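You operate a simulated robot arm through the tools that you are given. There is no shell and no other tool.

You are at the controls of a simulated robot arm. One attempt, no reset.

Task
Put things in order on the top of the table by the fence. At the end: the hanging label in purple (marked "DRY") stands where the small purple valve block stood; the small beige tub (marked "5.7 %") from the top of the table by the fence stands where the hanging label in purple stood; the purple bay card (marked "FILL") from the top of the table by the fence stands where the small beige tub stood; the small purple valve block stands on top of the wipe box in teal (marked "WIPES"); whatever was shut is shut again. Leave all else as you found it, and nothing knocked over.

Only the result counts: the job must be done as asked and must still hold three seconds after the hand-in. Knocking over, shifting, dropping, spilling or breaking anything else fails it.

Robot
A 7-joint arm with a two-finger parallel gripper, fixed in place. Base frame: the origin is on the floor under the middle of its stand, x ahead of it, y to its left, z up; the work surface is at about z = 0.86. Lengths are in m, angles in degrees, forces in N, time in s.
With the tool pointing down near the work surface it reaches from about 0.3 to 0.7 m from the base axis. Its first joint turns from -66.0 to 66.0 degrees. Payload 1.57 kg.
The tool frame sits at the grasp point between the pads (the TCP): z along the fingers, y along the line on which they close. The tips reach 0.03 m beyond it. The gripper opens to 0.11 m. The fingers are 0.024 m wide and 0.012 m thick; the gripper's body (0.048 by 0.112 m) begins 0.078 m behind the TCP.
Orientation is that of the tool frame in the base frame, as a unit quaternion [x, y, z, w]. With the fingers straight down and closing along the base's y, the tool's x points along the base's -x, its y along +y and its z along -z.

Tools
- The arm moves only by the tool move_arm. Its argument "deltas" is text: rows parted by semicolons, each of 7 numbers parted by spaces: the shift along the base's x, y, z in mm, then the turn, a rotation vector about the base's x, y, z in rad, then the finger opening in mm, from 0 to 110. In form: x y z wx wy wz fingers; .... A call has 1 to 20 rows; each row shifts and turns the commanded pose from where the row before left it. Each row takes 0.2 s and may step no farther than 0.05 m and 8.6 degrees from the row before; otherwise, or with a gripper value out of range, the whole call is refused. Where a pose cannot be reached the arm comes as near as it can. A force on the tool above 40 N (or 10 N above the force at the start of the call, whichever is more), or a blocked arm, ends the call early, and 0.2 s more pass. Each finger travels about 0.108 m/s and halts on what it meets, pressing with about 33 N; the grip force reading is that of the motor and also rises with nothing between the fingers. The clock runs only during rows and for 0.2 s after the last one: add rows that do not move to give the fingers time. It gives the time, the measured TCP pose, the force on the tool (base axes), the opening and the grip force at its end, in the units of the frame above (readings bear some noise), with the torque about the TCP (base axes, N m) and any sound that the robot's microphone picked up.
- Cameras (640 x 400 px; columns grow to the right, rows downward): "scene" is fixed at [0.1501, -0.379, 1.4278]; the picture's right is [0.86, -0.51, 0.00], its down [-0.26, -0.43, -0.86] and it looks along [0.44, 0.74, -0.50] (base axes); focal length 365 px, centre (320, 200). "wrist" rides on the gripper at [0.07, 0.016, -0.141] in the tool frame; the picture's right is [-0.23, 0.97, 0.00], its down [-0.86, -0.20, -0.48] and it looks along [-0.47, -0.11, 0.88] (tool axes); focal length 222 px, centre (320, 200). There is no depth. A picture from a camera that has moved, and an enlarged one, comes with that camera's place and axes in the base frame and with its lens. The place of the scene camera against the robot may be out by one fixed shift of up to 0.025 m in any direction.
- capture(camera): a new picture of that camera. The clock stands still meanwhile.
- inspect(camera, box): a new picture of the part [left, top, right, bottom] of that camera's present view, enlarged. The clock stands still meanwhile.
- finish_job(): hands the job in; it is judged then, once.

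Nothing tells you positions but the pictures and the camera data. Unless the task says otherwise, let go and move clear before handing in.

The tools are called by a JSON object that holds its "op" and its "data". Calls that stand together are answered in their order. move_arm: Moves the arm, as the interface text tells. Its arguments: {"type":"object","properties":{"deltas":{"type":"string"}},"required":["deltas"]} The other tools are called the same way: capture (camera) takes a picture; inspect (camera, box) takes an enlarged picture of a part of a camera's view; finish_job () hands the job in.

At the start:

```text
time: 0.0
tcp_pos: [0.336, 0.1445, 1.1532]
tcp_rot: [0.0, 1.0, 0.001, 0.0]
ft_force: [0.6, -0.7, 0.0]
torque: [-0.03, 0.0, -0.03]
finger_gap: 0.1103
finger_force: 0.1
```

scene: 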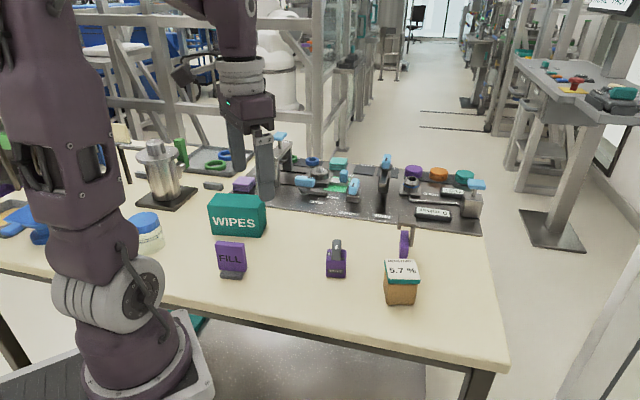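
wrist: 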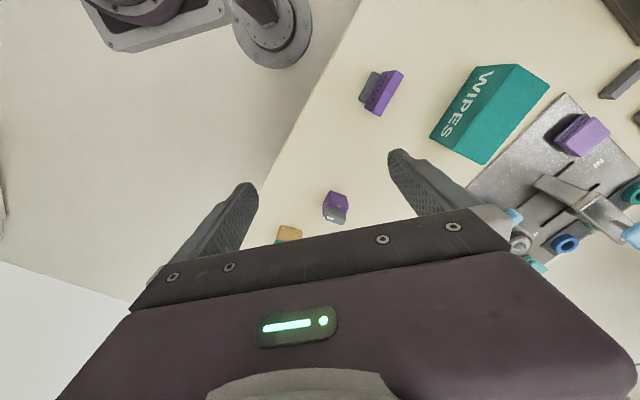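

I see a table with a teal WIPES box, a purple FILL card, a small purple block, a beige tub marked "5.7 %" and a purple thing behind the tub. I'll take enlarged pictures first to identify each item.

{"op": "inspect", "data": {"camera": "scene", "box": [180, 170, 340, 290]}}

{"op": "inspect", "data": {"camera": "scene", "box": [310, 200, 470, 320]}}

{"op": "inspect", "data": {"camera": "scene", "box": [260, 130, 500, 240]}}

{"op": "inspect", "data": {"camera": "wrist", "box": [250, 50, 640, 290]}}

```text
3.33 times, centred on (260, 230) of scene
camera zoom: at [0.1501, -0.379, 1.4278], right [0.86, -0.51, 0.0], down [-0.26, -0.43, -0.86], along [0.44, 0.74, -0.5], focal length 1216 px, centre (520, 100)
```

zoom: 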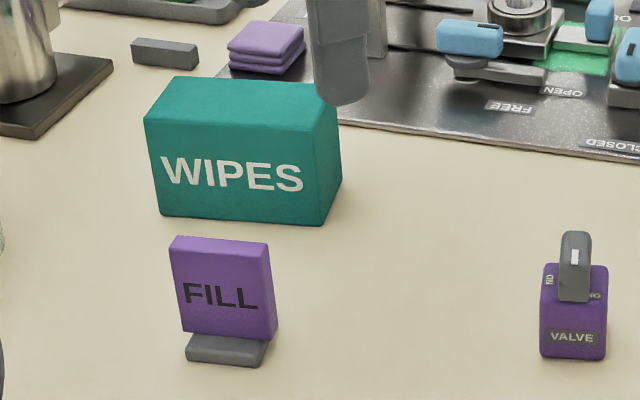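

```text
3.33 times, centred on (390, 260) of scene
camera zoom: at [0.1501, -0.379, 1.4278], right [0.86, -0.51, 0.0], down [-0.26, -0.43, -0.86], along [0.44, 0.74, -0.5], focal length 1216 px, centre (87, 0)
```

zoom: 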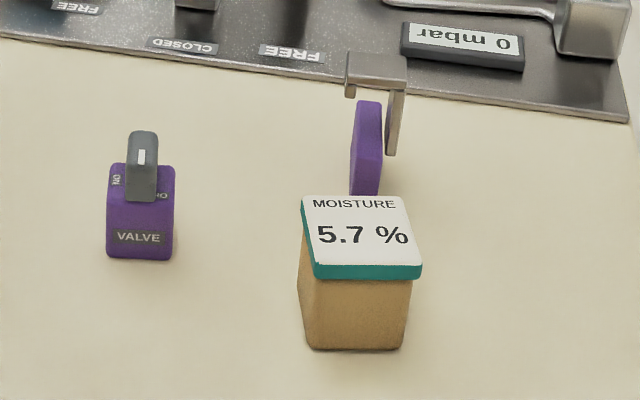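

```text
2.67 times, centred on (380, 185) of scene
camera zoom: at [0.1501, -0.379, 1.4278], right [0.86, -0.51, 0.0], down [-0.26, -0.43, -0.86], along [0.44, 0.74, -0.5], focal length 973 px, centre (160, 240)
```

zoom: 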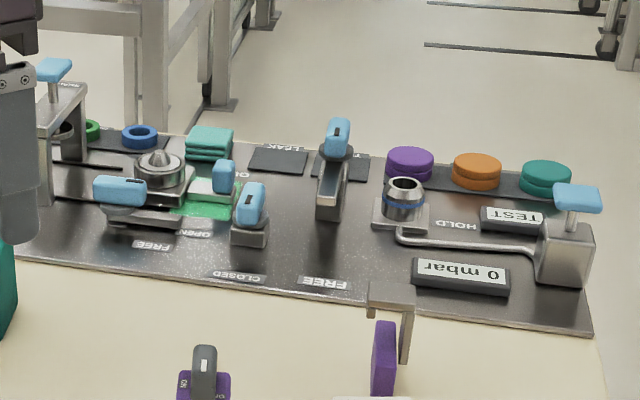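

```text
1.64 times, centred on (445, 170) of wrist
camera zoom: at [0.2658, 0.1603, 1.2966], right [0.23, 0.97, 0.0], down [0.86, -0.2, 0.48], along [0.47, -0.11, -0.88], focal length 364 px, centre (115, 249)
```

zoom: 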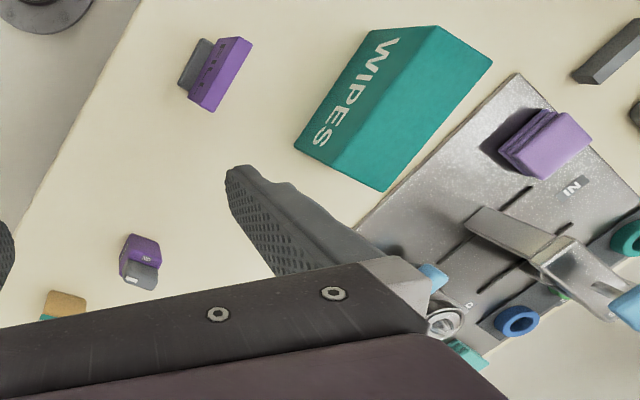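

The valve block is near (0.50, 0.15), the tub near (0.58, 0.02), the label near (0.67, 0.10), the FILL card near (0.30, 0.25) and the WIPES box near (0.38, 0.43). I'll move the arm forward at height so the wrist camera sees them better.

{"op": "move_arm", "data": {"deltas": "40 -10 0 0 0 0 110; 40 -10 0 0 0 0 110; 40 -10 0 0 0 0 110; 40 -10 0 0 0 0 110; 40 -10 0 0 0 0 110; 0 0 0 0 0 0 110"}}

{"op": "capture", "data": {"camera": "wrist"}}

{"op": "capture", "data": {"camera": "scene"}}

```text
time: 1.4
tcp_pos: [0.5378, 0.0937, 1.1518]
tcp_rot: [0.0, 1.0, 0.0, -0.001]
ft_force: [-0.1, 0.7, -0.1]
torque: [0.01, 0.02, 0.03]
finger_gap: 0.1099
finger_force: 0.1
```

```text
taken
camera wrist: at [0.4673, 0.1106, 1.2946], right [0.23, 0.97, 0.0], down [0.86, -0.2, 0.48], along [0.47, -0.11, -0.88], focal length 222 px, centre (320, 200)
```

wrist: 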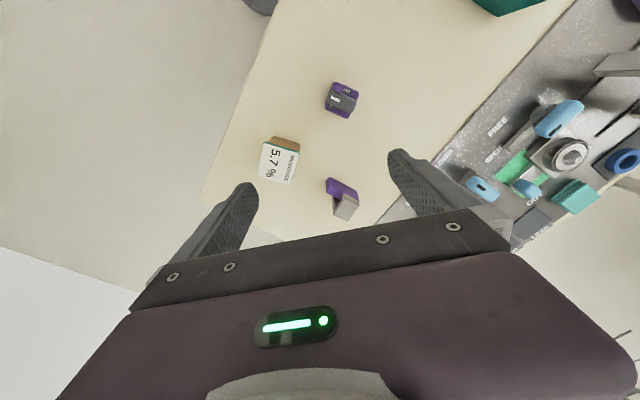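

```text
taken
```

scene: 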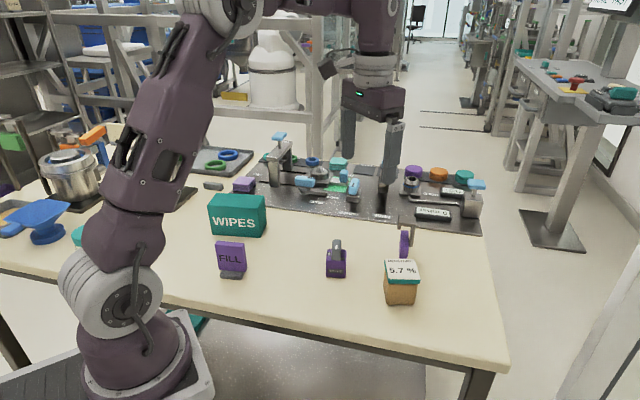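

Now the valve, tub and label are all in the wrist view. I'll zoom in on each of them.

{"op": "inspect", "data": {"camera": "wrist", "box": [240, 70, 400, 230]}}

{"op": "inspect", "data": {"camera": "wrist", "box": [300, 160, 380, 230]}}

{"op": "inspect", "data": {"camera": "scene", "box": [370, 200, 450, 250]}}

{"op": "inspect", "data": {"camera": "wrist", "box": [310, 70, 370, 130]}}

```text
2.50 times, centred on (320, 150) of wrist
camera zoom: at [0.4673, 0.1106, 1.2946], right [0.23, 0.97, 0.0], down [0.86, -0.2, 0.48], along [0.47, -0.11, -0.88], focal length 555 px, centre (320, 325)
```

zoom: 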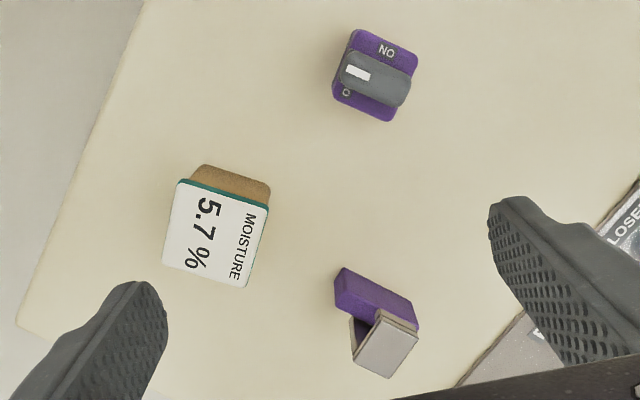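

```text
5.71 times, centred on (340, 195) of wrist
camera zoom: at [0.4673, 0.1106, 1.2946], right [0.23, 0.97, 0.0], down [0.86, -0.2, 0.48], along [0.47, -0.11, -0.88], focal length 1269 px, centre (206, 229)
```

zoom: 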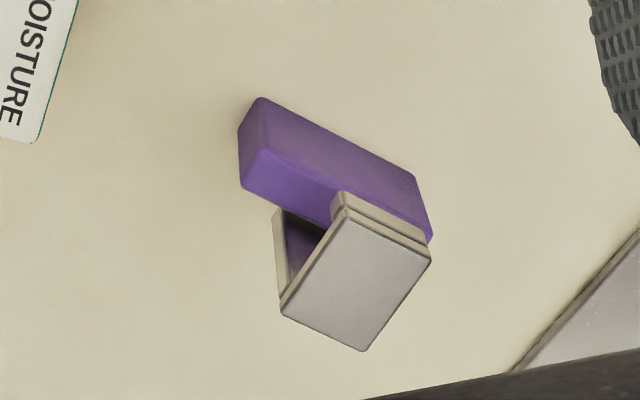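

```text
8.00 times, centred on (410, 225) of scene
camera zoom: at [0.1501, -0.379, 1.4278], right [0.86, -0.51, 0.0], down [-0.26, -0.43, -0.86], along [0.44, 0.74, -0.5], focal length 2919 px, centre (-400, 0)
```

zoom: 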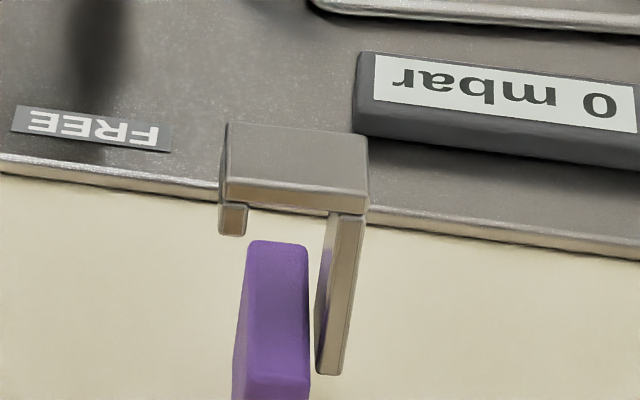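

```text
6.67 times, centred on (340, 100) of wrist
camera zoom: at [0.4673, 0.1106, 1.2946], right [0.23, 0.97, 0.0], down [0.86, -0.2, 0.48], along [0.47, -0.11, -0.88], focal length 1481 px, centre (187, 867)
```

zoom: 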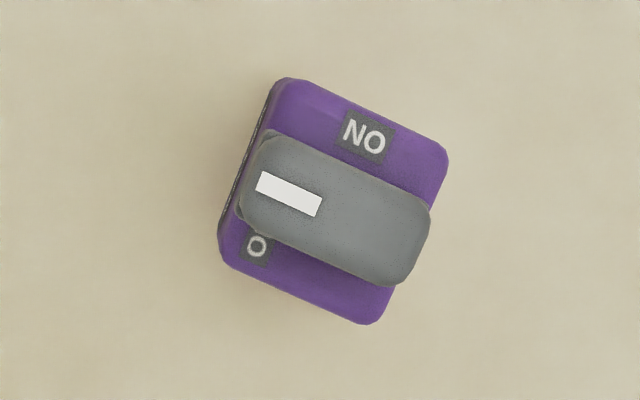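

The label looks like an upright purple slab about 7 cm long, with an inverted-U metal hook on top. I'll turn the wrist about 43° and lower it a little for a closer side view of the label.

{"op": "move_arm", "data": {"deltas": "10 5 -10 0 0 -0.125 110; 10 5 -10 0 0 -0.125 110; 10 5 -10 0 0 -0.125 110; 10 5 -10 0 0 -0.125 110; 10 5 -10 0 0 -0.125 110; 10 5 -10 0 0 -0.125 110; 0 0 0 0 0 0 110"}}

{"op": "capture", "data": {"camera": "wrist"}}

```text
time: 3.0
tcp_pos: [0.5971, 0.1249, 1.094]
tcp_rot: [0.367, 0.93, 0.0, 0.0]
ft_force: [-0.2, 0.2, 0.0]
torque: [-0.02, -0.02, -0.03]
finger_gap: 0.1102
finger_force: 0.1
```

```text
taken
camera wrist: at [0.5568, 0.1838, 1.2362], right [0.83, 0.56, 0.0], down [0.49, -0.73, 0.48], along [0.27, -0.4, -0.88], focal length 222 px, centre (320, 200)
```

wrist: 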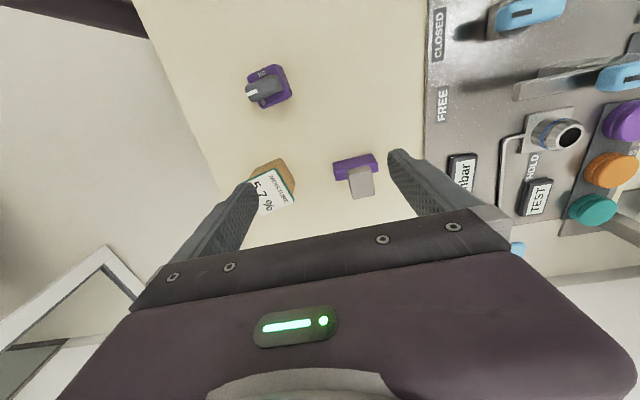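

{"op": "inspect", "data": {"camera": "wrist", "box": [310, 140, 400, 210]}}

{"op": "inspect", "data": {"camera": "wrist", "box": [230, 50, 310, 120]}}

{"op": "inspect", "data": {"camera": "wrist", "box": [230, 145, 310, 215]}}

```text
5.71 times, centred on (355, 175) of wrist
camera zoom: at [0.5568, 0.1838, 1.2362], right [0.83, 0.56, 0.0], down [0.49, -0.73, 0.48], along [0.27, -0.4, -0.88], focal length 1269 px, centre (120, 343)
```

zoom: 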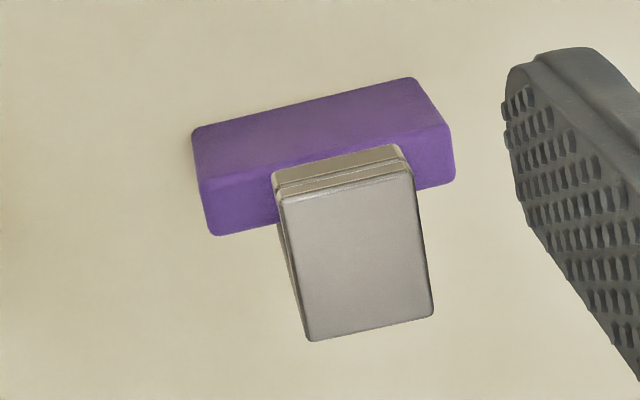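

```text
5.71 times, centred on (270, 85) of wrist
camera zoom: at [0.5568, 0.1838, 1.2362], right [0.83, 0.56, 0.0], down [0.49, -0.73, 0.48], along [0.27, -0.4, -0.88], focal length 1269 px, centre (606, 857)
```

zoom: 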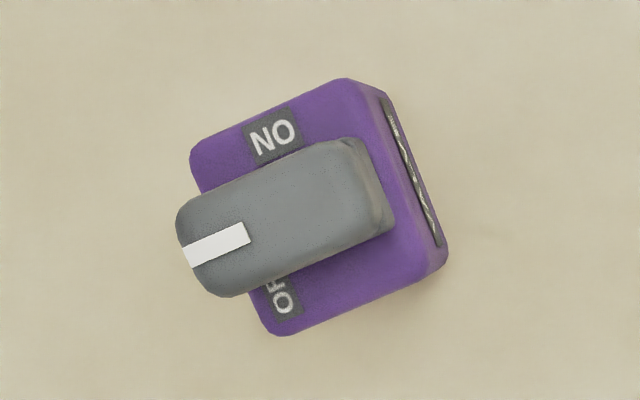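

```text
5.71 times, centred on (270, 180) of wrist
camera zoom: at [0.5568, 0.1838, 1.2362], right [0.83, 0.56, 0.0], down [0.49, -0.73, 0.48], along [0.27, -0.4, -0.88], focal length 1269 px, centre (606, 314)
```

zoom: 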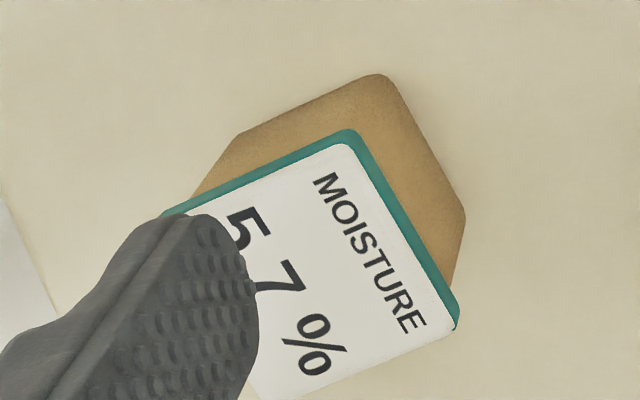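

The label is a slab about 67 × 16 × 50 mm, centred near (0.674, 0.109). The valve is at about (0.506, 0.137) and the tub at about (0.577, 0.011). Next I'll look at the FILL card and the WIPES box from above.

{"op": "move_arm", "data": {"deltas": "-33 34 9.5 0 0 0.125 110; -33 34 9.5 0 0 0.125 110; -33 34 9.5 0 0 0.125 110; -33 34 9.5 0 0 0.125 110; -33 34 9.5 0 0 0.125 110; -32 34 9.5 0 0 0.125 110; 0 0 0 0 0 0 110"}}

{"op": "capture", "data": {"camera": "wrist"}}

{"op": "inspect", "data": {"camera": "wrist", "box": [220, 30, 320, 120]}}

{"op": "inspect", "data": {"camera": "wrist", "box": [310, 30, 470, 160]}}

```text
time: 4.6
tcp_pos: [0.3981, 0.3276, 1.1541]
tcp_rot: [-0.001, 1.0, 0.0, 0.0]
ft_force: [-0.7, -0.8, 1.0]
torque: [-0.03, 0.01, 0.0]
finger_gap: 0.1097
finger_force: 0.0
```

```text
taken
camera wrist: at [0.3286, 0.3423, 1.2968], right [0.23, 0.97, 0.0], down [0.86, -0.2, 0.48], along [0.47, -0.11, -0.88], focal length 222 px, centre (320, 200)
```

wrist: 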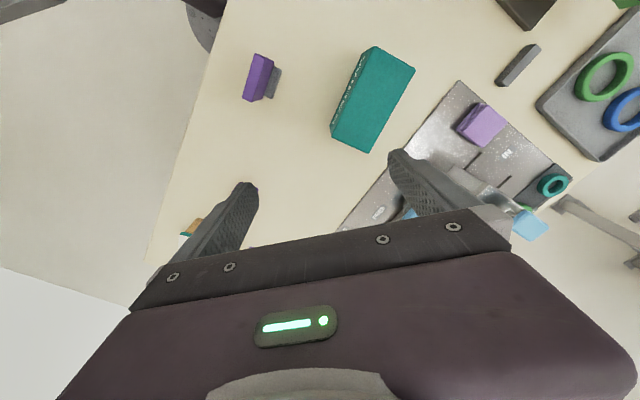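

```text
4.44 times, centred on (270, 75) of wrist
camera zoom: at [0.3286, 0.3423, 1.2968], right [0.23, 0.97, 0.0], down [0.86, -0.2, 0.48], along [0.47, -0.11, -0.88], focal length 987 px, centre (542, 756)
```

zoom: 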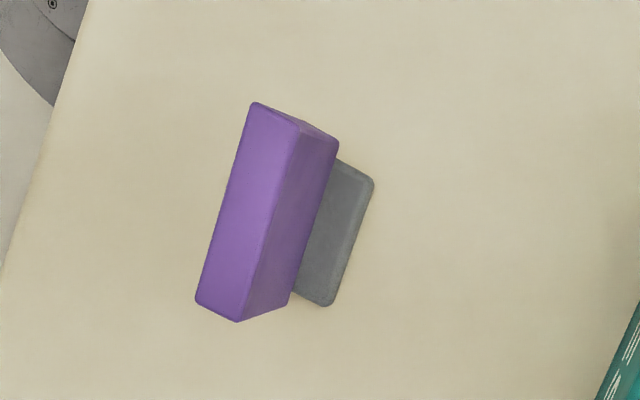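

```text
3.08 times, centred on (390, 95) of wrist
camera zoom: at [0.3286, 0.3423, 1.2968], right [0.23, 0.97, 0.0], down [0.86, -0.2, 0.48], along [0.47, -0.11, -0.88], focal length 684 px, centre (105, 523)
```

zoom: 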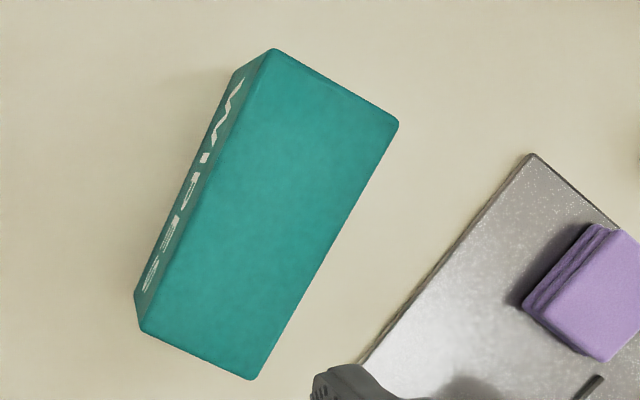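

The FILL card is centred near (0.308, 0.254), with its top at about z = 0.95 on a small foot. The WIPES box top is centred near (0.379, 0.405). Next I'll go above the valve block with the fingers set to close across its lever.

{"op": "move_arm", "data": {"deltas": "13.5 -23.8 -11.75 0 0 0.122 90; 13.5 -23.8 -11.75 0 0 0.122 90; 13.5 -23.8 -11.75 0 0 0.122 90; 13.5 -23.8 -11.75 0 0 0.122 90; 13.5 -23.8 -11.75 0 0 0.122 90; 13.5 -23.8 -11.75 0 0 0.122 90; 13.5 -23.8 -11.75 0 0 0.122 90; 13.4 -24 -11.75 0 0 0.123 90; 0 0 0 0 0 0 90"}}

{"op": "capture", "data": {"camera": "wrist"}}

{"op": "inspect", "data": {"camera": "wrist", "box": [240, 90, 400, 200]}}

```text
time: 6.6
tcp_pos: [0.5049, 0.1352, 1.0564]
tcp_rot: [-0.47, 0.883, -0.001, 0.0]
ft_force: [-0.8, -0.2, -0.8]
torque: [0.02, 0.04, 0.03]
finger_gap: 0.09
finger_force: 0.1
```

```text
taken
camera wrist: at [0.4527, 0.0871, 1.1992], right [-0.68, 0.73, 0.0], down [0.64, 0.6, 0.48], along [0.35, 0.33, -0.88], focal length 222 px, centre (320, 200)
```

wrist: 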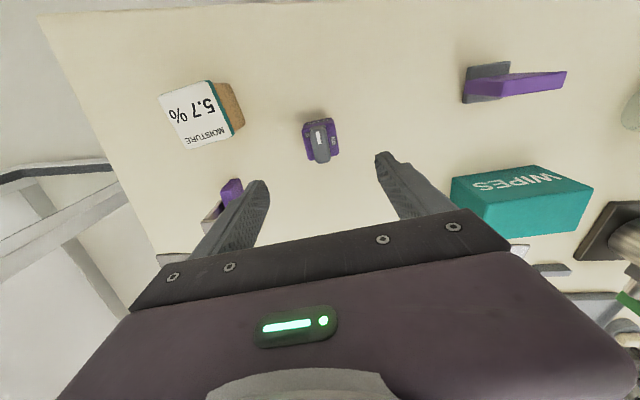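

```text
3.64 times, centred on (320, 145) of wrist
camera zoom: at [0.4527, 0.0871, 1.1992], right [-0.68, 0.73, 0.0], down [0.64, 0.6, 0.48], along [0.35, 0.33, -0.88], focal length 808 px, centre (320, 400)
```

zoom: 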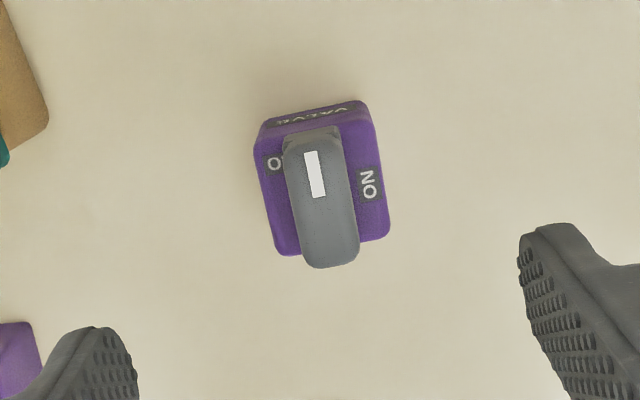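

The valve block sits centred between the fingers and is aligned with them. I'll descend to grip height and close.

{"op": "move_arm", "data": {"deltas": "0 0 -30 0 0 0 80; 0 1 -30 0 0 0 80; 0 0 -30 0 0 0 80; 0 0 -30 0 0 0 80; 0 0 -25 0 0 0 80; 0 0 -14 0 0 0 80; 0 0 0 0 0 0 80"}}

{"op": "capture", "data": {"camera": "wrist"}}

{"op": "inspect", "data": {"camera": "scene", "box": [280, 190, 400, 290]}}

```text
time: 8.2
tcp_pos: [0.5071, 0.1381, 0.8971]
tcp_rot: [-0.469, 0.883, 0.0, 0.0]
ft_force: [0.1, -1.1, -0.1]
torque: [0.04, -0.01, 0.02]
finger_gap: 0.0799
finger_force: 0.1
```

```text
taken
camera wrist: at [0.4544, 0.0881, 1.0388], right [-0.68, 0.73, 0.0], down [0.64, 0.6, 0.48], along [0.35, 0.33, -0.88], focal length 222 px, centre (320, 200)
```

wrist: 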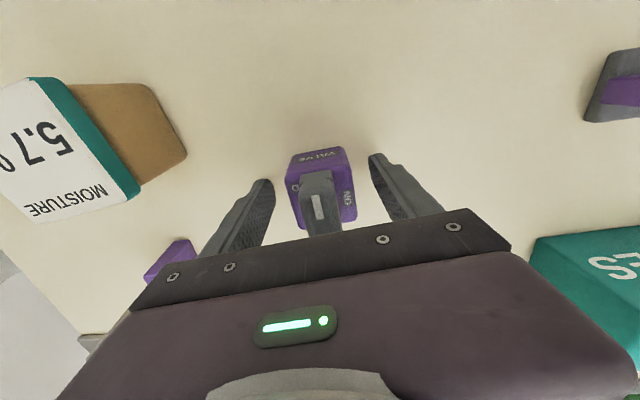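

```text
4.00 times, centred on (340, 240) of scene
camera zoom: at [0.1501, -0.379, 1.4278], right [0.86, -0.51, 0.0], down [-0.26, -0.43, -0.86], along [0.44, 0.74, -0.5], focal length 1460 px, centre (240, 40)
```

zoom: 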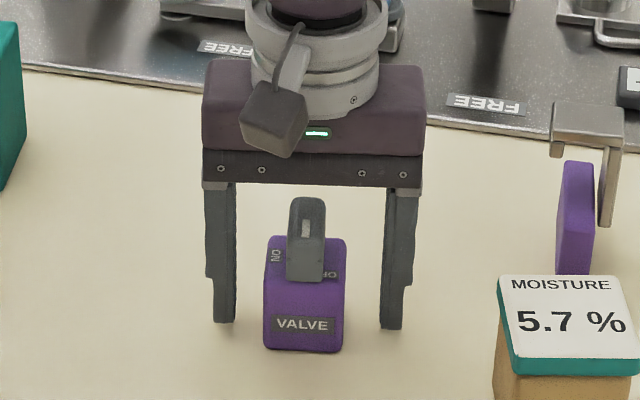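

The fingers straddle the valve symmetrically. I'll close them now.

{"op": "move_arm", "data": {"deltas": "0 0 0 0 0 0 50; 0 0 0 0 0 0 20; 0 0 0 0 0 0 20; 0 0 0 0 0 0 20"}}

```text
time: 9.2
tcp_pos: [0.5067, 0.1365, 0.896]
tcp_rot: [-0.47, 0.883, 0.0, 0.0]
ft_force: [-0.1, -0.6, -0.4]
torque: [0.02, 0.01, -0.01]
finger_gap: 0.0439
finger_force: 33.1
```

The block is held at 43.9 mm. I'll lift it and carry it to above the WIPES box.

{"op": "move_arm", "data": {"deltas": "0 0 10 0 0 0 20; 0 0 25 0 0 0 20; 0 0 35 0 0 0 20; 0 0 40 0 0 0 20; 0 0 40 0 0 0 20; 0 0 10 0 0 0 20; -16 33.5 0 0 0 0 20; -16 33.5 0 0 0 0 20; -16 33.5 0 0 0 0 20; -16 33.5 0 0 0 0 20; -16 33.5 0 0 0 0 20; -16 33.5 0 0 0 0 20; -16 33.5 0 0 0 0 20; -16 33.5 0 0 0 0 20; 0 0 0 0 0 0 20"}}

{"op": "capture", "data": {"camera": "wrist"}}

{"op": "capture", "data": {"camera": "scene"}}

```text
time: 12.4
tcp_pos: [0.3788, 0.4085, 1.0563]
tcp_rot: [-0.47, 0.883, 0.001, -0.001]
ft_force: [0.0, -0.5, -2.0]
torque: [0.03, 0.0, -0.04]
finger_gap: 0.0437
finger_force: 32.7
```

```text
taken
camera wrist: at [0.3248, 0.3591, 1.1986], right [-0.68, 0.73, 0.0], down [0.64, 0.6, 0.48], along [0.35, 0.33, -0.88], focal length 222 px, centre (320, 200)
```

wrist: 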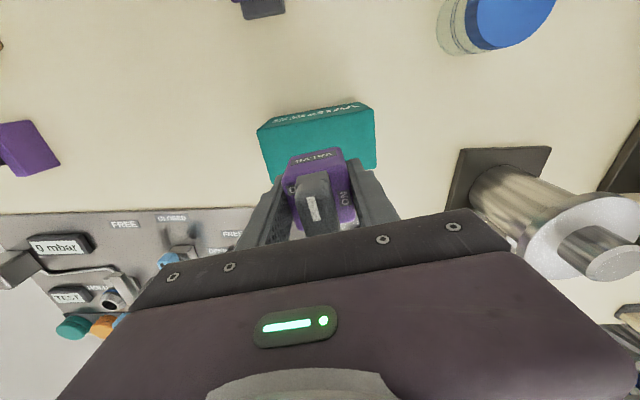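

```text
taken
```

scene: 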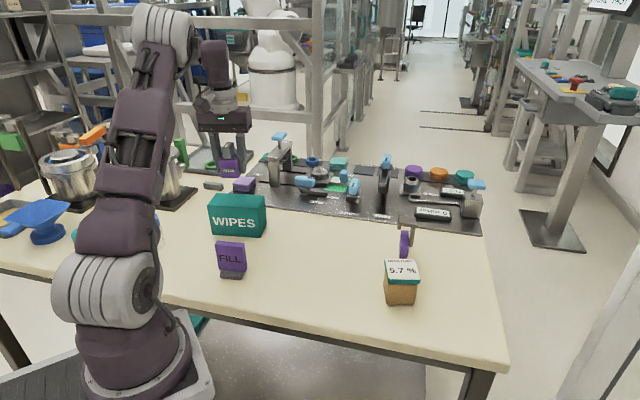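

{"op": "inspect", "data": {"camera": "wrist", "box": [240, 90, 400, 200]}}

{"op": "inspect", "data": {"camera": "scene", "box": [170, 100, 310, 250]}}

```text
3.64 times, centred on (320, 145) of wrist
camera zoom: at [0.3248, 0.3591, 1.1986], right [-0.68, 0.73, 0.0], down [0.64, 0.6, 0.48], along [0.35, 0.33, -0.88], focal length 808 px, centre (320, 400)
```

zoom: 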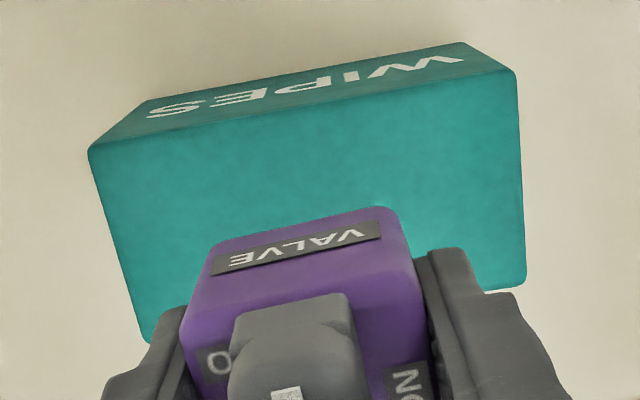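

```text
2.67 times, centred on (240, 175) of scene
camera zoom: at [0.1502, -0.3789, 1.4278], right [0.86, -0.51, 0.0], down [-0.26, -0.43, -0.86], along [0.44, 0.74, -0.5], focal length 973 px, centre (533, 267)
```

zoom: 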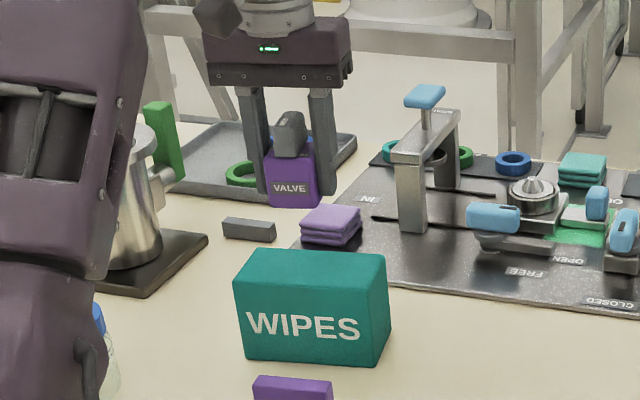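

The block is centred over the box top. I'll descend most of the way, then feel for contact in small steps.

{"op": "move_arm", "data": {"deltas": "0 0 -20 0 0 0 20; 0 0 -20 0 0 0 20; 0 0 -15 0 0 0 20; 0 0 -5 0 0 0 20; 0 0 0 0 0 0 20"}}

{"op": "inspect", "data": {"camera": "scene", "box": [190, 140, 290, 250]}}

```text
time: 13.6
tcp_pos: [0.3761, 0.4064, 0.998]
tcp_rot: [-0.469, 0.883, 0.0, 0.0]
ft_force: [0.2, -0.1, -1.9]
torque: [-0.02, -0.04, -0.03]
finger_gap: 0.044
finger_force: 33.1
```

```text
3.64 times, centred on (240, 195) of scene
camera zoom: at [0.1502, -0.3789, 1.4278], right [0.86, -0.51, 0.0], down [-0.26, -0.43, -0.86], along [0.44, 0.74, -0.5], focal length 1327 px, centre (611, 218)
```

zoom: 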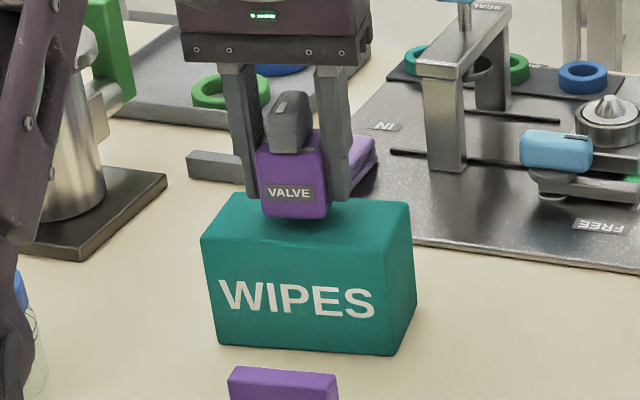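

{"op": "move_arm", "data": {"deltas": "0 0 -3 0 0 0 20; 0 0 -3 0 0 0 20; 0 0 0 0 0 0 20"}}

{"op": "move_arm", "data": {"deltas": "0 0 -3 0 0 0 20; 0 0 0 0 0 0 20"}}

{"op": "move_arm", "data": {"deltas": "0 0 -3 0 0 0 20; 0 0 0 0 0 0 20"}}

```text
time: 14.4
tcp_pos: [0.377, 0.4055, 0.9923]
tcp_rot: [-0.47, 0.883, 0.0, 0.001]
ft_force: [0.0, 1.1, -1.9]
torque: [0.0, 0.03, 0.02]
finger_gap: 0.0435
finger_force: 32.7
```

```text
time: 15.0
tcp_pos: [0.3778, 0.4064, 0.9896]
tcp_rot: [-0.47, 0.883, 0.0, -0.001]
ft_force: [0.4, 0.3, -1.9]
torque: [0.03, -0.03, 0.02]
finger_gap: 0.0438
finger_force: 32.9
```

```text
time: 15.6
tcp_pos: [0.3784, 0.4068, 0.9862]
tcp_rot: [-0.47, 0.883, 0.001, 0.001]
ft_force: [-2.0, -1.3, 8.9]
torque: [-0.15, 0.11, -0.02]
finger_gap: 0.0437
finger_force: 32.8
```

Contact was felt at TCP z ≈ 0.986, so the box top is near 0.95. I'll ease the pressure, release and retreat upward.

{"op": "move_arm", "data": {"deltas": "0 0 0.7 0 0 0 20; 0 0 0 0 0 0 50; 0 0 0 0 0 0 70; 0 0 0 0 0 0 70"}}

{"op": "capture", "data": {"camera": "wrist"}}

{"op": "inspect", "data": {"camera": "scene", "box": [190, 140, 290, 250]}}

```text
time: 16.6
tcp_pos: [0.3788, 0.4074, 0.9859]
tcp_rot: [-0.469, 0.883, 0.001, 0.0]
ft_force: [0.4, 0.0, 0.2]
torque: [0.02, -0.01, 0.0]
finger_gap: 0.0699
finger_force: 0.0
```

```text
taken
camera wrist: at [0.3256, 0.3575, 1.1293], right [-0.68, 0.73, 0.0], down [0.64, 0.6, 0.48], along [0.35, 0.33, -0.88], focal length 222 px, centre (320, 200)
```

wrist: 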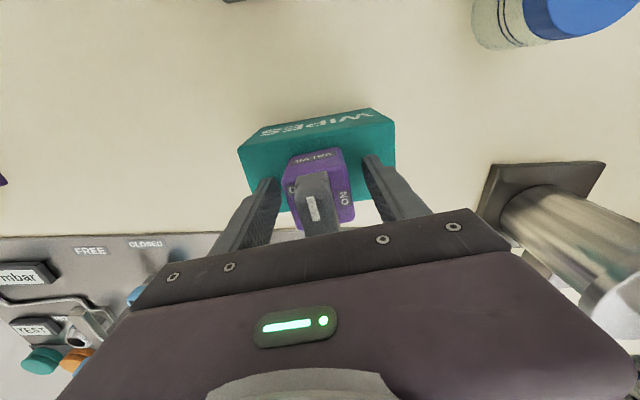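

```text
3.64 times, centred on (240, 195) of scene
camera zoom: at [0.1501, -0.379, 1.4278], right [0.86, -0.51, 0.0], down [-0.26, -0.43, -0.86], along [0.44, 0.74, -0.5], focal length 1327 px, centre (611, 218)
```

zoom: 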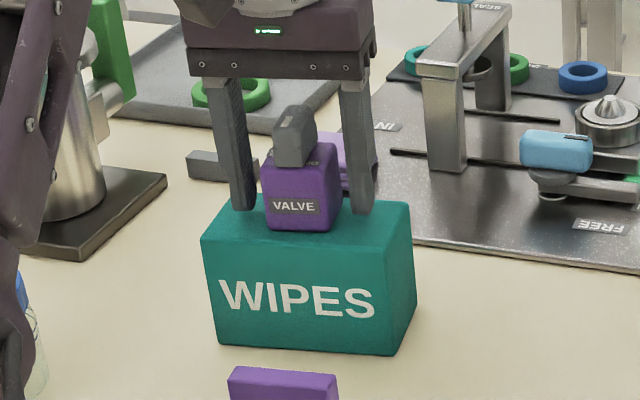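

The valve block is standing on the WIPES box. I'll retreat upward and go above the hanging label, turning so the fingers will close along the slab's length.

{"op": "move_arm", "data": {"deltas": "0 0 20 0 0 0 75; 0 0 30 0 0 0 80; 0 0 30 0 0 0 90; 0 0 20 0 0 0 100; 22.7 -22.9 0 0 0 -0.1316 100; 22.7 -22.9 0 0 0 -0.1316 100; 22.7 -22.9 0 0 0 -0.1316 100; 22.7 -22.9 0 0 0 -0.1316 100; 22.7 -22.9 0 0 0 -0.1316 100; 22.7 -22.9 0 0 0 -0.1316 100; 22.7 -22.9 0 0 0 -0.1316 100; 22.7 -22.9 0 0 0 -0.1316 100; 22.7 -22.9 0 0 0 -0.1316 100; 22.7 -22.9 0 0 0 -0.1316 100; 22.7 -22.9 0 0 0 -0.1316 100; 22.7 -22.9 0 0 0 -0.1316 100; 22.7 -22.9 0 0 0 -0.1316 100; 0 0 0 0 0 0 100"}}

{"op": "capture", "data": {"camera": "wrist"}}

{"op": "inspect", "data": {"camera": "wrist", "box": [250, 100, 410, 215]}}

{"op": "capture", "data": {"camera": "scene"}}

```text
time: 20.4
tcp_pos: [0.6549, 0.1048, 1.0882]
tcp_rot: [0.36, 0.933, 0.0, 0.0]
ft_force: [0.3, -0.9, 0.0]
torque: [0.0, 0.01, -0.02]
finger_gap: 0.1
finger_force: 0.0
out of reach, approached as far as the arm can: row 16, 17
```

```text
taken
camera wrist: at [0.613, 0.1629, 1.2298], right [0.82, 0.57, 0.0], down [0.5, -0.72, 0.48], along [0.27, -0.39, -0.88], focal length 222 px, centre (320, 200)
```

wrist: 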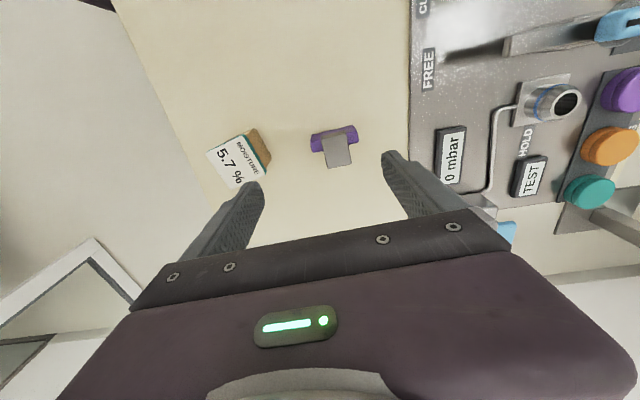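

```text
3.48 times, centred on (330, 158) of wrist
camera zoom: at [0.613, 0.1629, 1.2298], right [0.82, 0.57, 0.0], down [0.5, -0.72, 0.48], along [0.27, -0.39, -0.88], focal length 773 px, centre (285, 348)
```

zoom: 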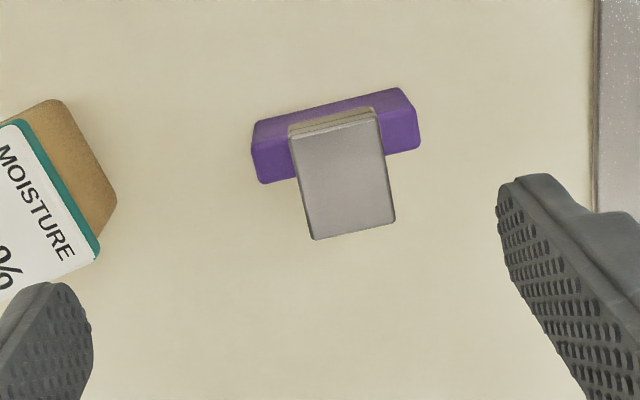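

```text
taken
```

scene: 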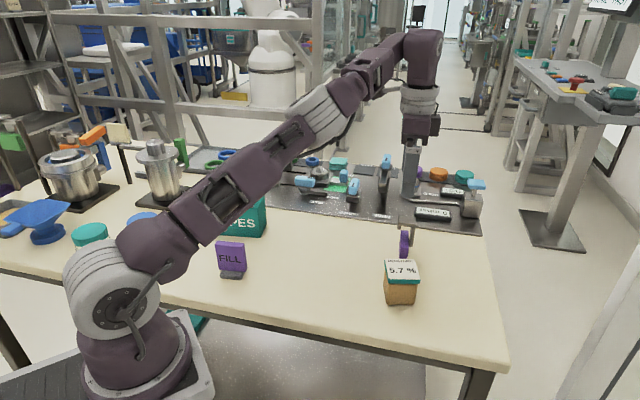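

The arm fell slightly short at this height, and the label measures (0.674, 0.110) again. Reach should improve lower down, so I'll lower a bit and check.

{"op": "move_arm", "data": {"deltas": "0 0 -20 0 0 0 100; 0 0 -20 0 0 0 100; 0 0 0 0 0 0 100"}}

```text
time: 21.2
tcp_pos: [0.654, 0.1041, 1.0465]
tcp_rot: [0.359, 0.933, 0.0, 0.0]
ft_force: [-0.7, -0.5, 0.2]
torque: [-0.01, 0.03, 0.03]
finger_gap: 0.0996
finger_force: 0.1
```

{"op": "move_arm", "data": {"deltas": "7 2 -5 0 0 0.014 100; 7 2 -5 0 0 0.014 100; 6 2 -5 0 0 0 100; 0 0 0 0 0 0 100"}}

{"op": "capture", "data": {"camera": "wrist"}}

{"op": "inspect", "data": {"camera": "wrist", "box": [250, 110, 410, 215]}}

{"op": "inspect", "data": {"camera": "scene", "box": [350, 150, 490, 270]}}

```text
time: 22.2
tcp_pos: [0.6707, 0.115, 1.0371]
tcp_rot: [0.33, 0.944, -0.001, 0.005]
ft_force: [-0.2, 0.4, -0.6]
torque: [0.0, -0.02, -0.02]
finger_gap: 0.1002
finger_force: 0.1
out of reach, approached as far as the arm can: row 3
```

```text
taken
camera wrist: at [0.6242, 0.1714, 1.1798], right [0.79, 0.62, 0.01], down [0.54, -0.69, 0.49], along [0.31, -0.38, -0.87], focal length 222 px, centre (320, 200)
```

wrist: 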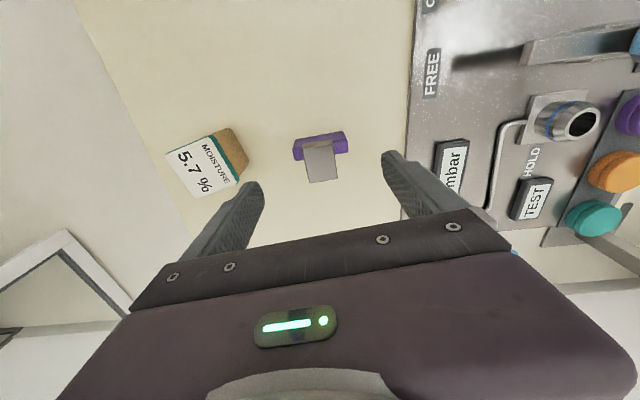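

```text
3.81 times, centred on (330, 162) of wrist
camera zoom: at [0.6242, 0.1714, 1.1798], right [0.79, 0.62, 0.01], down [0.54, -0.69, 0.49], along [0.31, -0.38, -0.87], focal length 846 px, centre (282, 343)
```

zoom: 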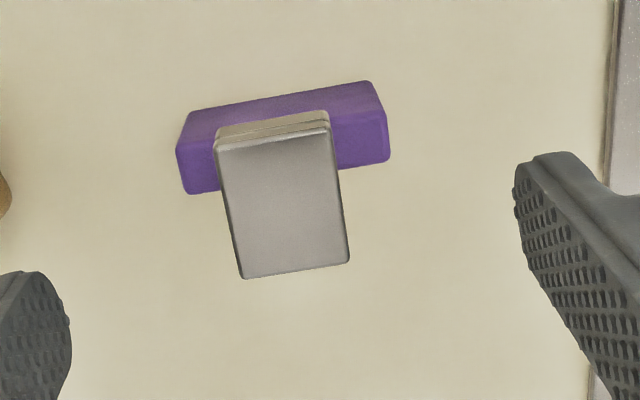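

```text
3.33 times, centred on (420, 210) of scene
camera zoom: at [0.1501, -0.379, 1.4278], right [0.86, -0.51, 0.0], down [-0.26, -0.43, -0.86], along [0.44, 0.74, -0.5], focal length 1216 px, centre (-13, 167)
```

zoom: 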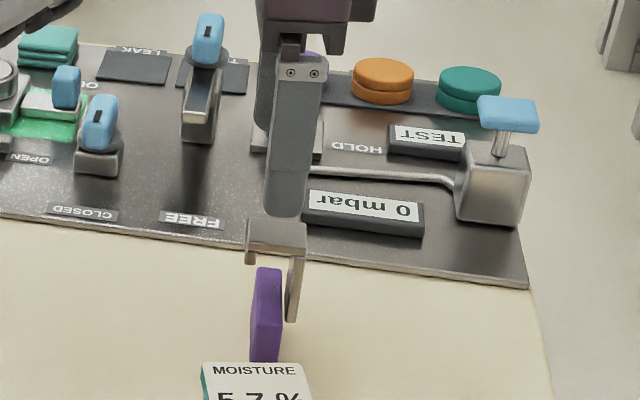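

The label is between the fingers with clearance to the tub and the rig. I'll lower in steps and fine-tune the position to (0.674, 0.110).

{"op": "move_arm", "data": {"deltas": "0 0 -20 0 0 0 100; 0 0 -17 0 0 0 100; 1.5 -2 -10 0 0 -0.018 100; 1.5 -2 -10 0 0 -0.018 100; 0 0 0 0 0 0 100"}}

{"op": "capture", "data": {"camera": "wrist"}}

{"op": "inspect", "data": {"camera": "wrist", "box": [240, 110, 400, 215]}}

{"op": "inspect", "data": {"camera": "scene", "box": [350, 150, 490, 270]}}

```text
time: 23.4
tcp_pos: [0.6762, 0.1058, 0.9752]
tcp_rot: [0.362, 0.932, 0.001, 0.001]
ft_force: [0.1, 0.6, 0.5]
torque: [0.0, -0.01, 0.01]
finger_gap: 0.0998
finger_force: 0.0
```

```text
taken
camera wrist: at [0.6356, 0.1638, 1.118], right [0.83, 0.56, 0.0], down [0.5, -0.73, 0.48], along [0.27, -0.39, -0.88], focal length 222 px, centre (320, 200)
```

wrist: 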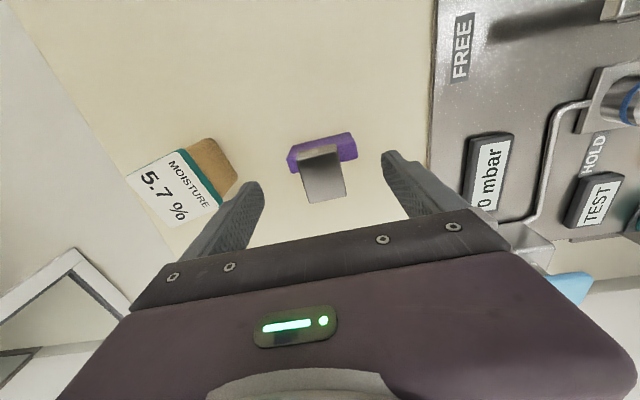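

```text
3.81 times, centred on (320, 162) of wrist
camera zoom: at [0.6356, 0.1638, 1.118], right [0.83, 0.56, 0.0], down [0.5, -0.73, 0.48], along [0.27, -0.39, -0.88], focal length 846 px, centre (320, 343)
```

zoom: 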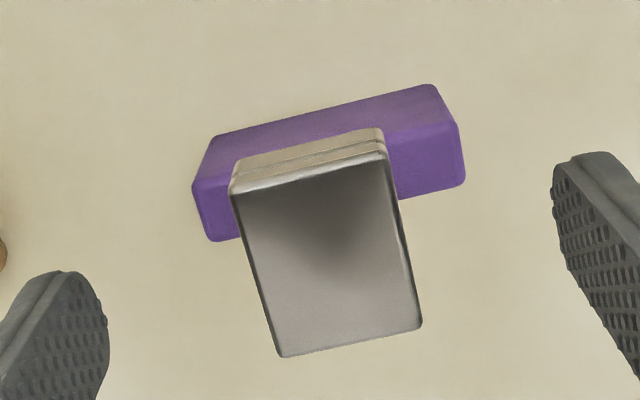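

```text
3.33 times, centred on (420, 210) of scene
camera zoom: at [0.1501, -0.379, 1.4278], right [0.86, -0.51, 0.0], down [-0.26, -0.43, -0.86], along [0.44, 0.74, -0.5], focal length 1216 px, centre (-13, 167)
```

zoom: 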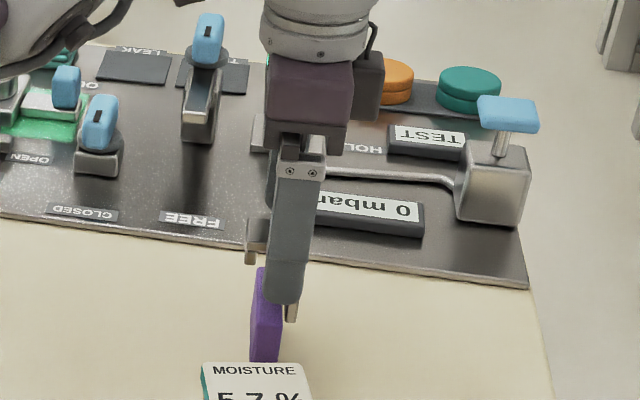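

The slab centre is at (0.675, 0.1115) and its direction matches the gripper's yaw. I'll shift about 6 mm in y and descend to grip height.

{"op": "move_arm", "data": {"deltas": "-0.8 3 -10 0 0 0 100; -0.7 3 -10 0 0 0 100; 0 0 -20 0 0 0 100; 0 0 -20 0 0 0 100; 0 0 -10 0 0 0 100; 0 0 0 0 0 0 100"}}

{"op": "capture", "data": {"camera": "wrist"}}

{"op": "inspect", "data": {"camera": "scene", "box": [360, 170, 460, 270]}}

```text
time: 24.8
tcp_pos: [0.6745, 0.1115, 0.9052]
tcp_rot: [0.363, 0.932, 0.001, 0.0]
ft_force: [0.1, 0.3, 0.3]
torque: [-0.02, 0.0, -0.01]
finger_gap: 0.1003
finger_force: 0.1
```

```text
taken
camera wrist: at [0.634, 0.171, 1.0473], right [0.83, 0.56, 0.0], down [0.5, -0.72, 0.48], along [0.27, -0.4, -0.88], focal length 222 px, centre (320, 200)
```

wrist: 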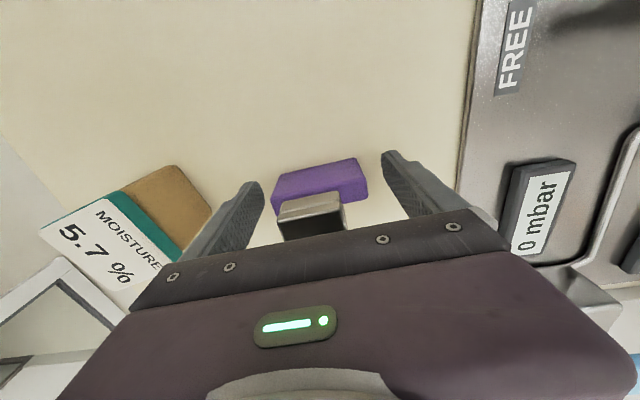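

```text
4.00 times, centred on (410, 220) of scene
camera zoom: at [0.1501, -0.379, 1.4278], right [0.86, -0.51, 0.0], down [-0.26, -0.43, -0.86], along [0.44, 0.74, -0.5], focal length 1460 px, centre (-40, 120)
```

zoom: 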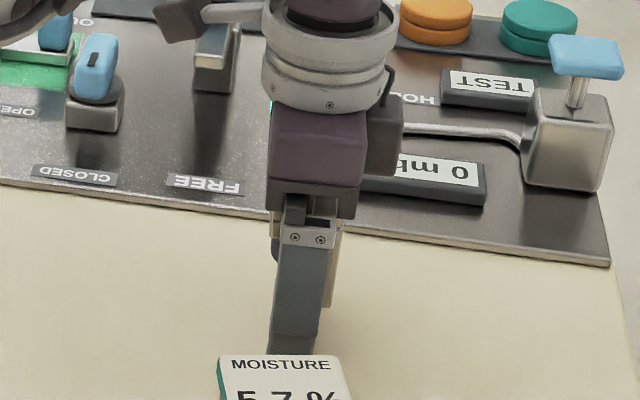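

The slab is well between the fingers and the hook clears the palm. Closing now.

{"op": "move_arm", "data": {"deltas": "0 0 0 0 0 0 75; 0 0 0 0 0 0 50; 0 0 0 0 0 0 40; 0 0 0 0 0 0 40"}}

{"op": "capture", "data": {"camera": "wrist"}}

```text
time: 25.8
tcp_pos: [0.6759, 0.1124, 0.9043]
tcp_rot: [0.363, 0.932, 0.0, 0.0]
ft_force: [-1.0, 0.7, 0.3]
torque: [-0.01, 0.01, 0.01]
finger_gap: 0.0693
finger_force: 33.6
```

```text
taken
camera wrist: at [0.634, 0.171, 1.0474], right [0.83, 0.56, 0.0], down [0.5, -0.72, 0.48], along [0.27, -0.4, -0.88], focal length 222 px, centre (320, 200)
```

wrist: 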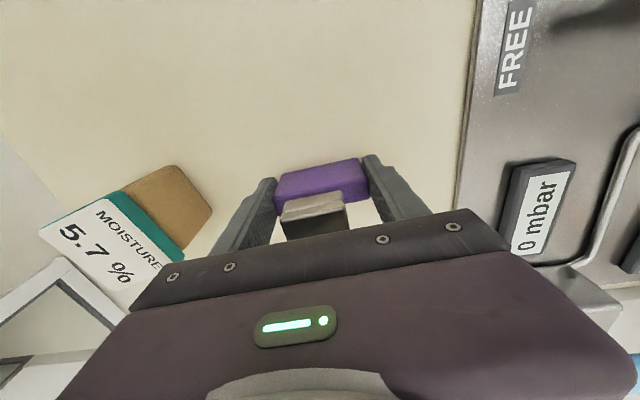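

The label is gripped at 69 mm. I'll lift it and check that the hook comes along.

{"op": "move_arm", "data": {"deltas": "0 0 5 0 0 0 40; 0 0 15 0 0 0 40; 0 0 20 0 0 0 40; 0 0 15 0 0 0 40; 0 0 0 0 0 0 40"}}

{"op": "inspect", "data": {"camera": "scene", "box": [360, 150, 460, 270]}}

{"op": "capture", "data": {"camera": "wrist"}}

```text
time: 27.0
tcp_pos: [0.6748, 0.1095, 0.9617]
tcp_rot: [0.363, 0.932, 0.0, 0.0]
ft_force: [0.8, -0.5, -0.7]
torque: [0.0, 0.01, 0.03]
finger_gap: 0.0694
finger_force: 33.3
```

```text
3.33 times, centred on (410, 210) of scene
camera zoom: at [0.1501, -0.379, 1.4278], right [0.86, -0.51, 0.0], down [-0.26, -0.43, -0.86], along [0.44, 0.74, -0.5], focal length 1216 px, centre (20, 167)
```

zoom: 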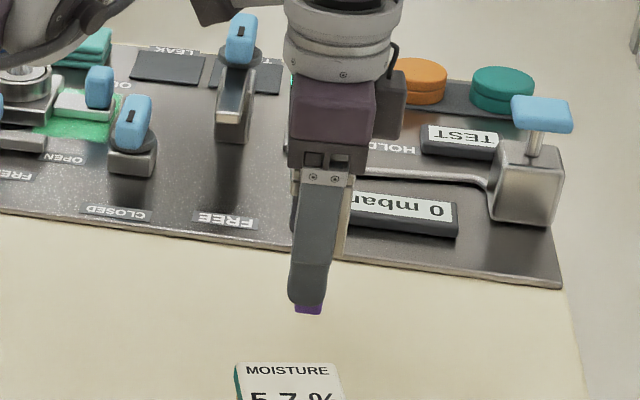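

```text
taken
camera wrist: at [0.6346, 0.1689, 1.1027], right [0.83, 0.56, 0.0], down [0.5, -0.72, 0.48], along [0.27, -0.4, -0.88], focal length 222 px, centre (320, 200)
```

wrist: 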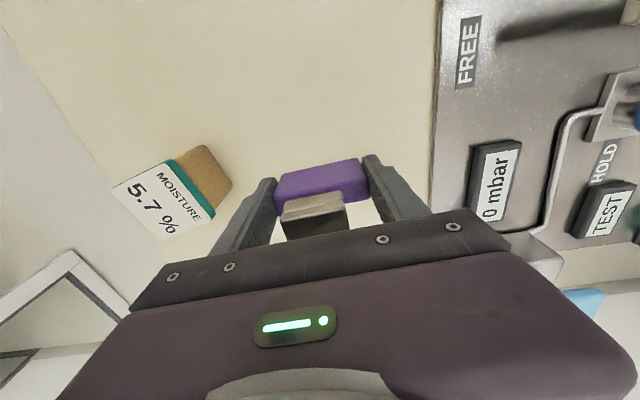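

The label and its hook lifted as one piece. I'll carry it to the valve's old spot at (0.506, 0.137).

{"op": "move_arm", "data": {"deltas": "-24 4 15 0 0 0 40; -29 4.3 20 0 0 0 40; -29 4.3 5 0 0 0 40; -29 4.3 0 0 0 0 40; -29 4.3 0 0 0 0 40; -29 4.3 0 0 0 0 40; 0 0 0 0 0 0 40"}}

{"op": "capture", "data": {"camera": "wrist"}}

{"op": "capture", "data": {"camera": "scene"}}

```text
time: 28.6
tcp_pos: [0.5056, 0.1354, 0.9999]
tcp_rot: [0.363, 0.932, 0.0, 0.0]
ft_force: [-0.1, 0.7, 0.0]
torque: [0.0, -0.02, -0.01]
finger_gap: 0.0694
finger_force: 33.0
```

```text
taken
camera wrist: at [0.4653, 0.1937, 1.1436], right [0.83, 0.56, 0.0], down [0.5, -0.73, 0.48], along [0.27, -0.39, -0.88], focal length 222 px, centre (320, 200)
```

wrist: 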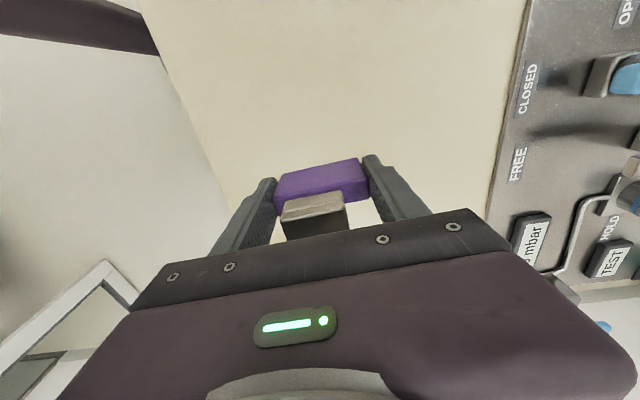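

```text
taken
```

scene: 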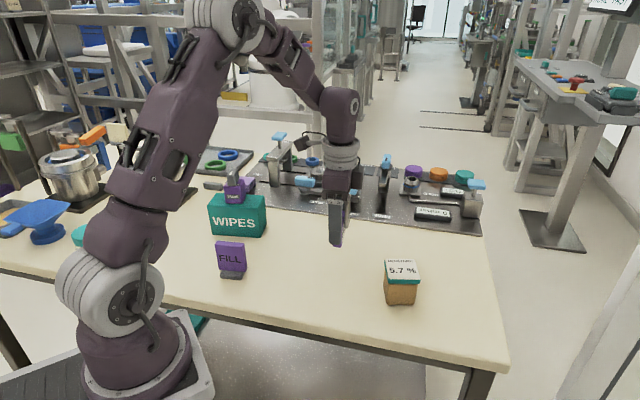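

I'll descend over the valve's old spot, finishing with small steps to touch the table.

{"op": "move_arm", "data": {"deltas": "0.5 1 -25 0 0 0 40; 0 0 -25 0 0 0 40; 0 0 -25 0 0 0 40; 0 0 -12 0 0 0 40; 0 0 0 0 0 0 40"}}

{"op": "move_arm", "data": {"deltas": "0 0 -3 0 0 0 40; 0 0 0 0 0 0 40"}}

{"op": "move_arm", "data": {"deltas": "0 0 -2 0 0 0 40; 0 0 0 0 0 0 40"}}

```text
time: 29.8
tcp_pos: [0.5091, 0.1364, 0.9147]
tcp_rot: [0.364, 0.931, 0.0, 0.0]
ft_force: [0.3, -0.4, -0.6]
torque: [0.01, 0.02, -0.02]
finger_gap: 0.0696
finger_force: 33.7
```

```text
time: 30.4
tcp_pos: [0.5086, 0.1359, 0.9098]
tcp_rot: [0.362, 0.932, 0.0, 0.0]
ft_force: [0.7, -0.7, -1.3]
torque: [-0.03, -0.01, 0.0]
finger_gap: 0.0694
finger_force: 32.5
```

```text
time: 31.0
tcp_pos: [0.5079, 0.1358, 0.9082]
tcp_rot: [0.361, 0.932, 0.001, -0.001]
ft_force: [0.3, 0.1, -0.2]
torque: [0.0, -0.03, -0.01]
finger_gap: 0.0692
finger_force: 32.6
```

{"op": "move_arm", "data": {"deltas": "0 0 -2 0 0 0 40; 0 0 0 0 0 0 40"}}

{"op": "move_arm", "data": {"deltas": "0 0 -1.5 0 0 0 40; 0 0 0 0 0 0 40"}}

```text
time: 31.6
tcp_pos: [0.5075, 0.136, 0.9068]
tcp_rot: [0.362, 0.932, 0.0, 0.0]
ft_force: [-0.1, -0.1, -0.7]
torque: [0.04, -0.02, -0.03]
finger_gap: 0.0695
finger_force: 32.6
```

```text
time: 32.2
tcp_pos: [0.508, 0.1369, 0.9048]
tcp_rot: [0.362, 0.932, 0.0, 0.0]
ft_force: [-4.7, -1.2, 12.8]
torque: [-0.06, 0.15, 0.0]
finger_gap: 0.0693
finger_force: 33.3
```

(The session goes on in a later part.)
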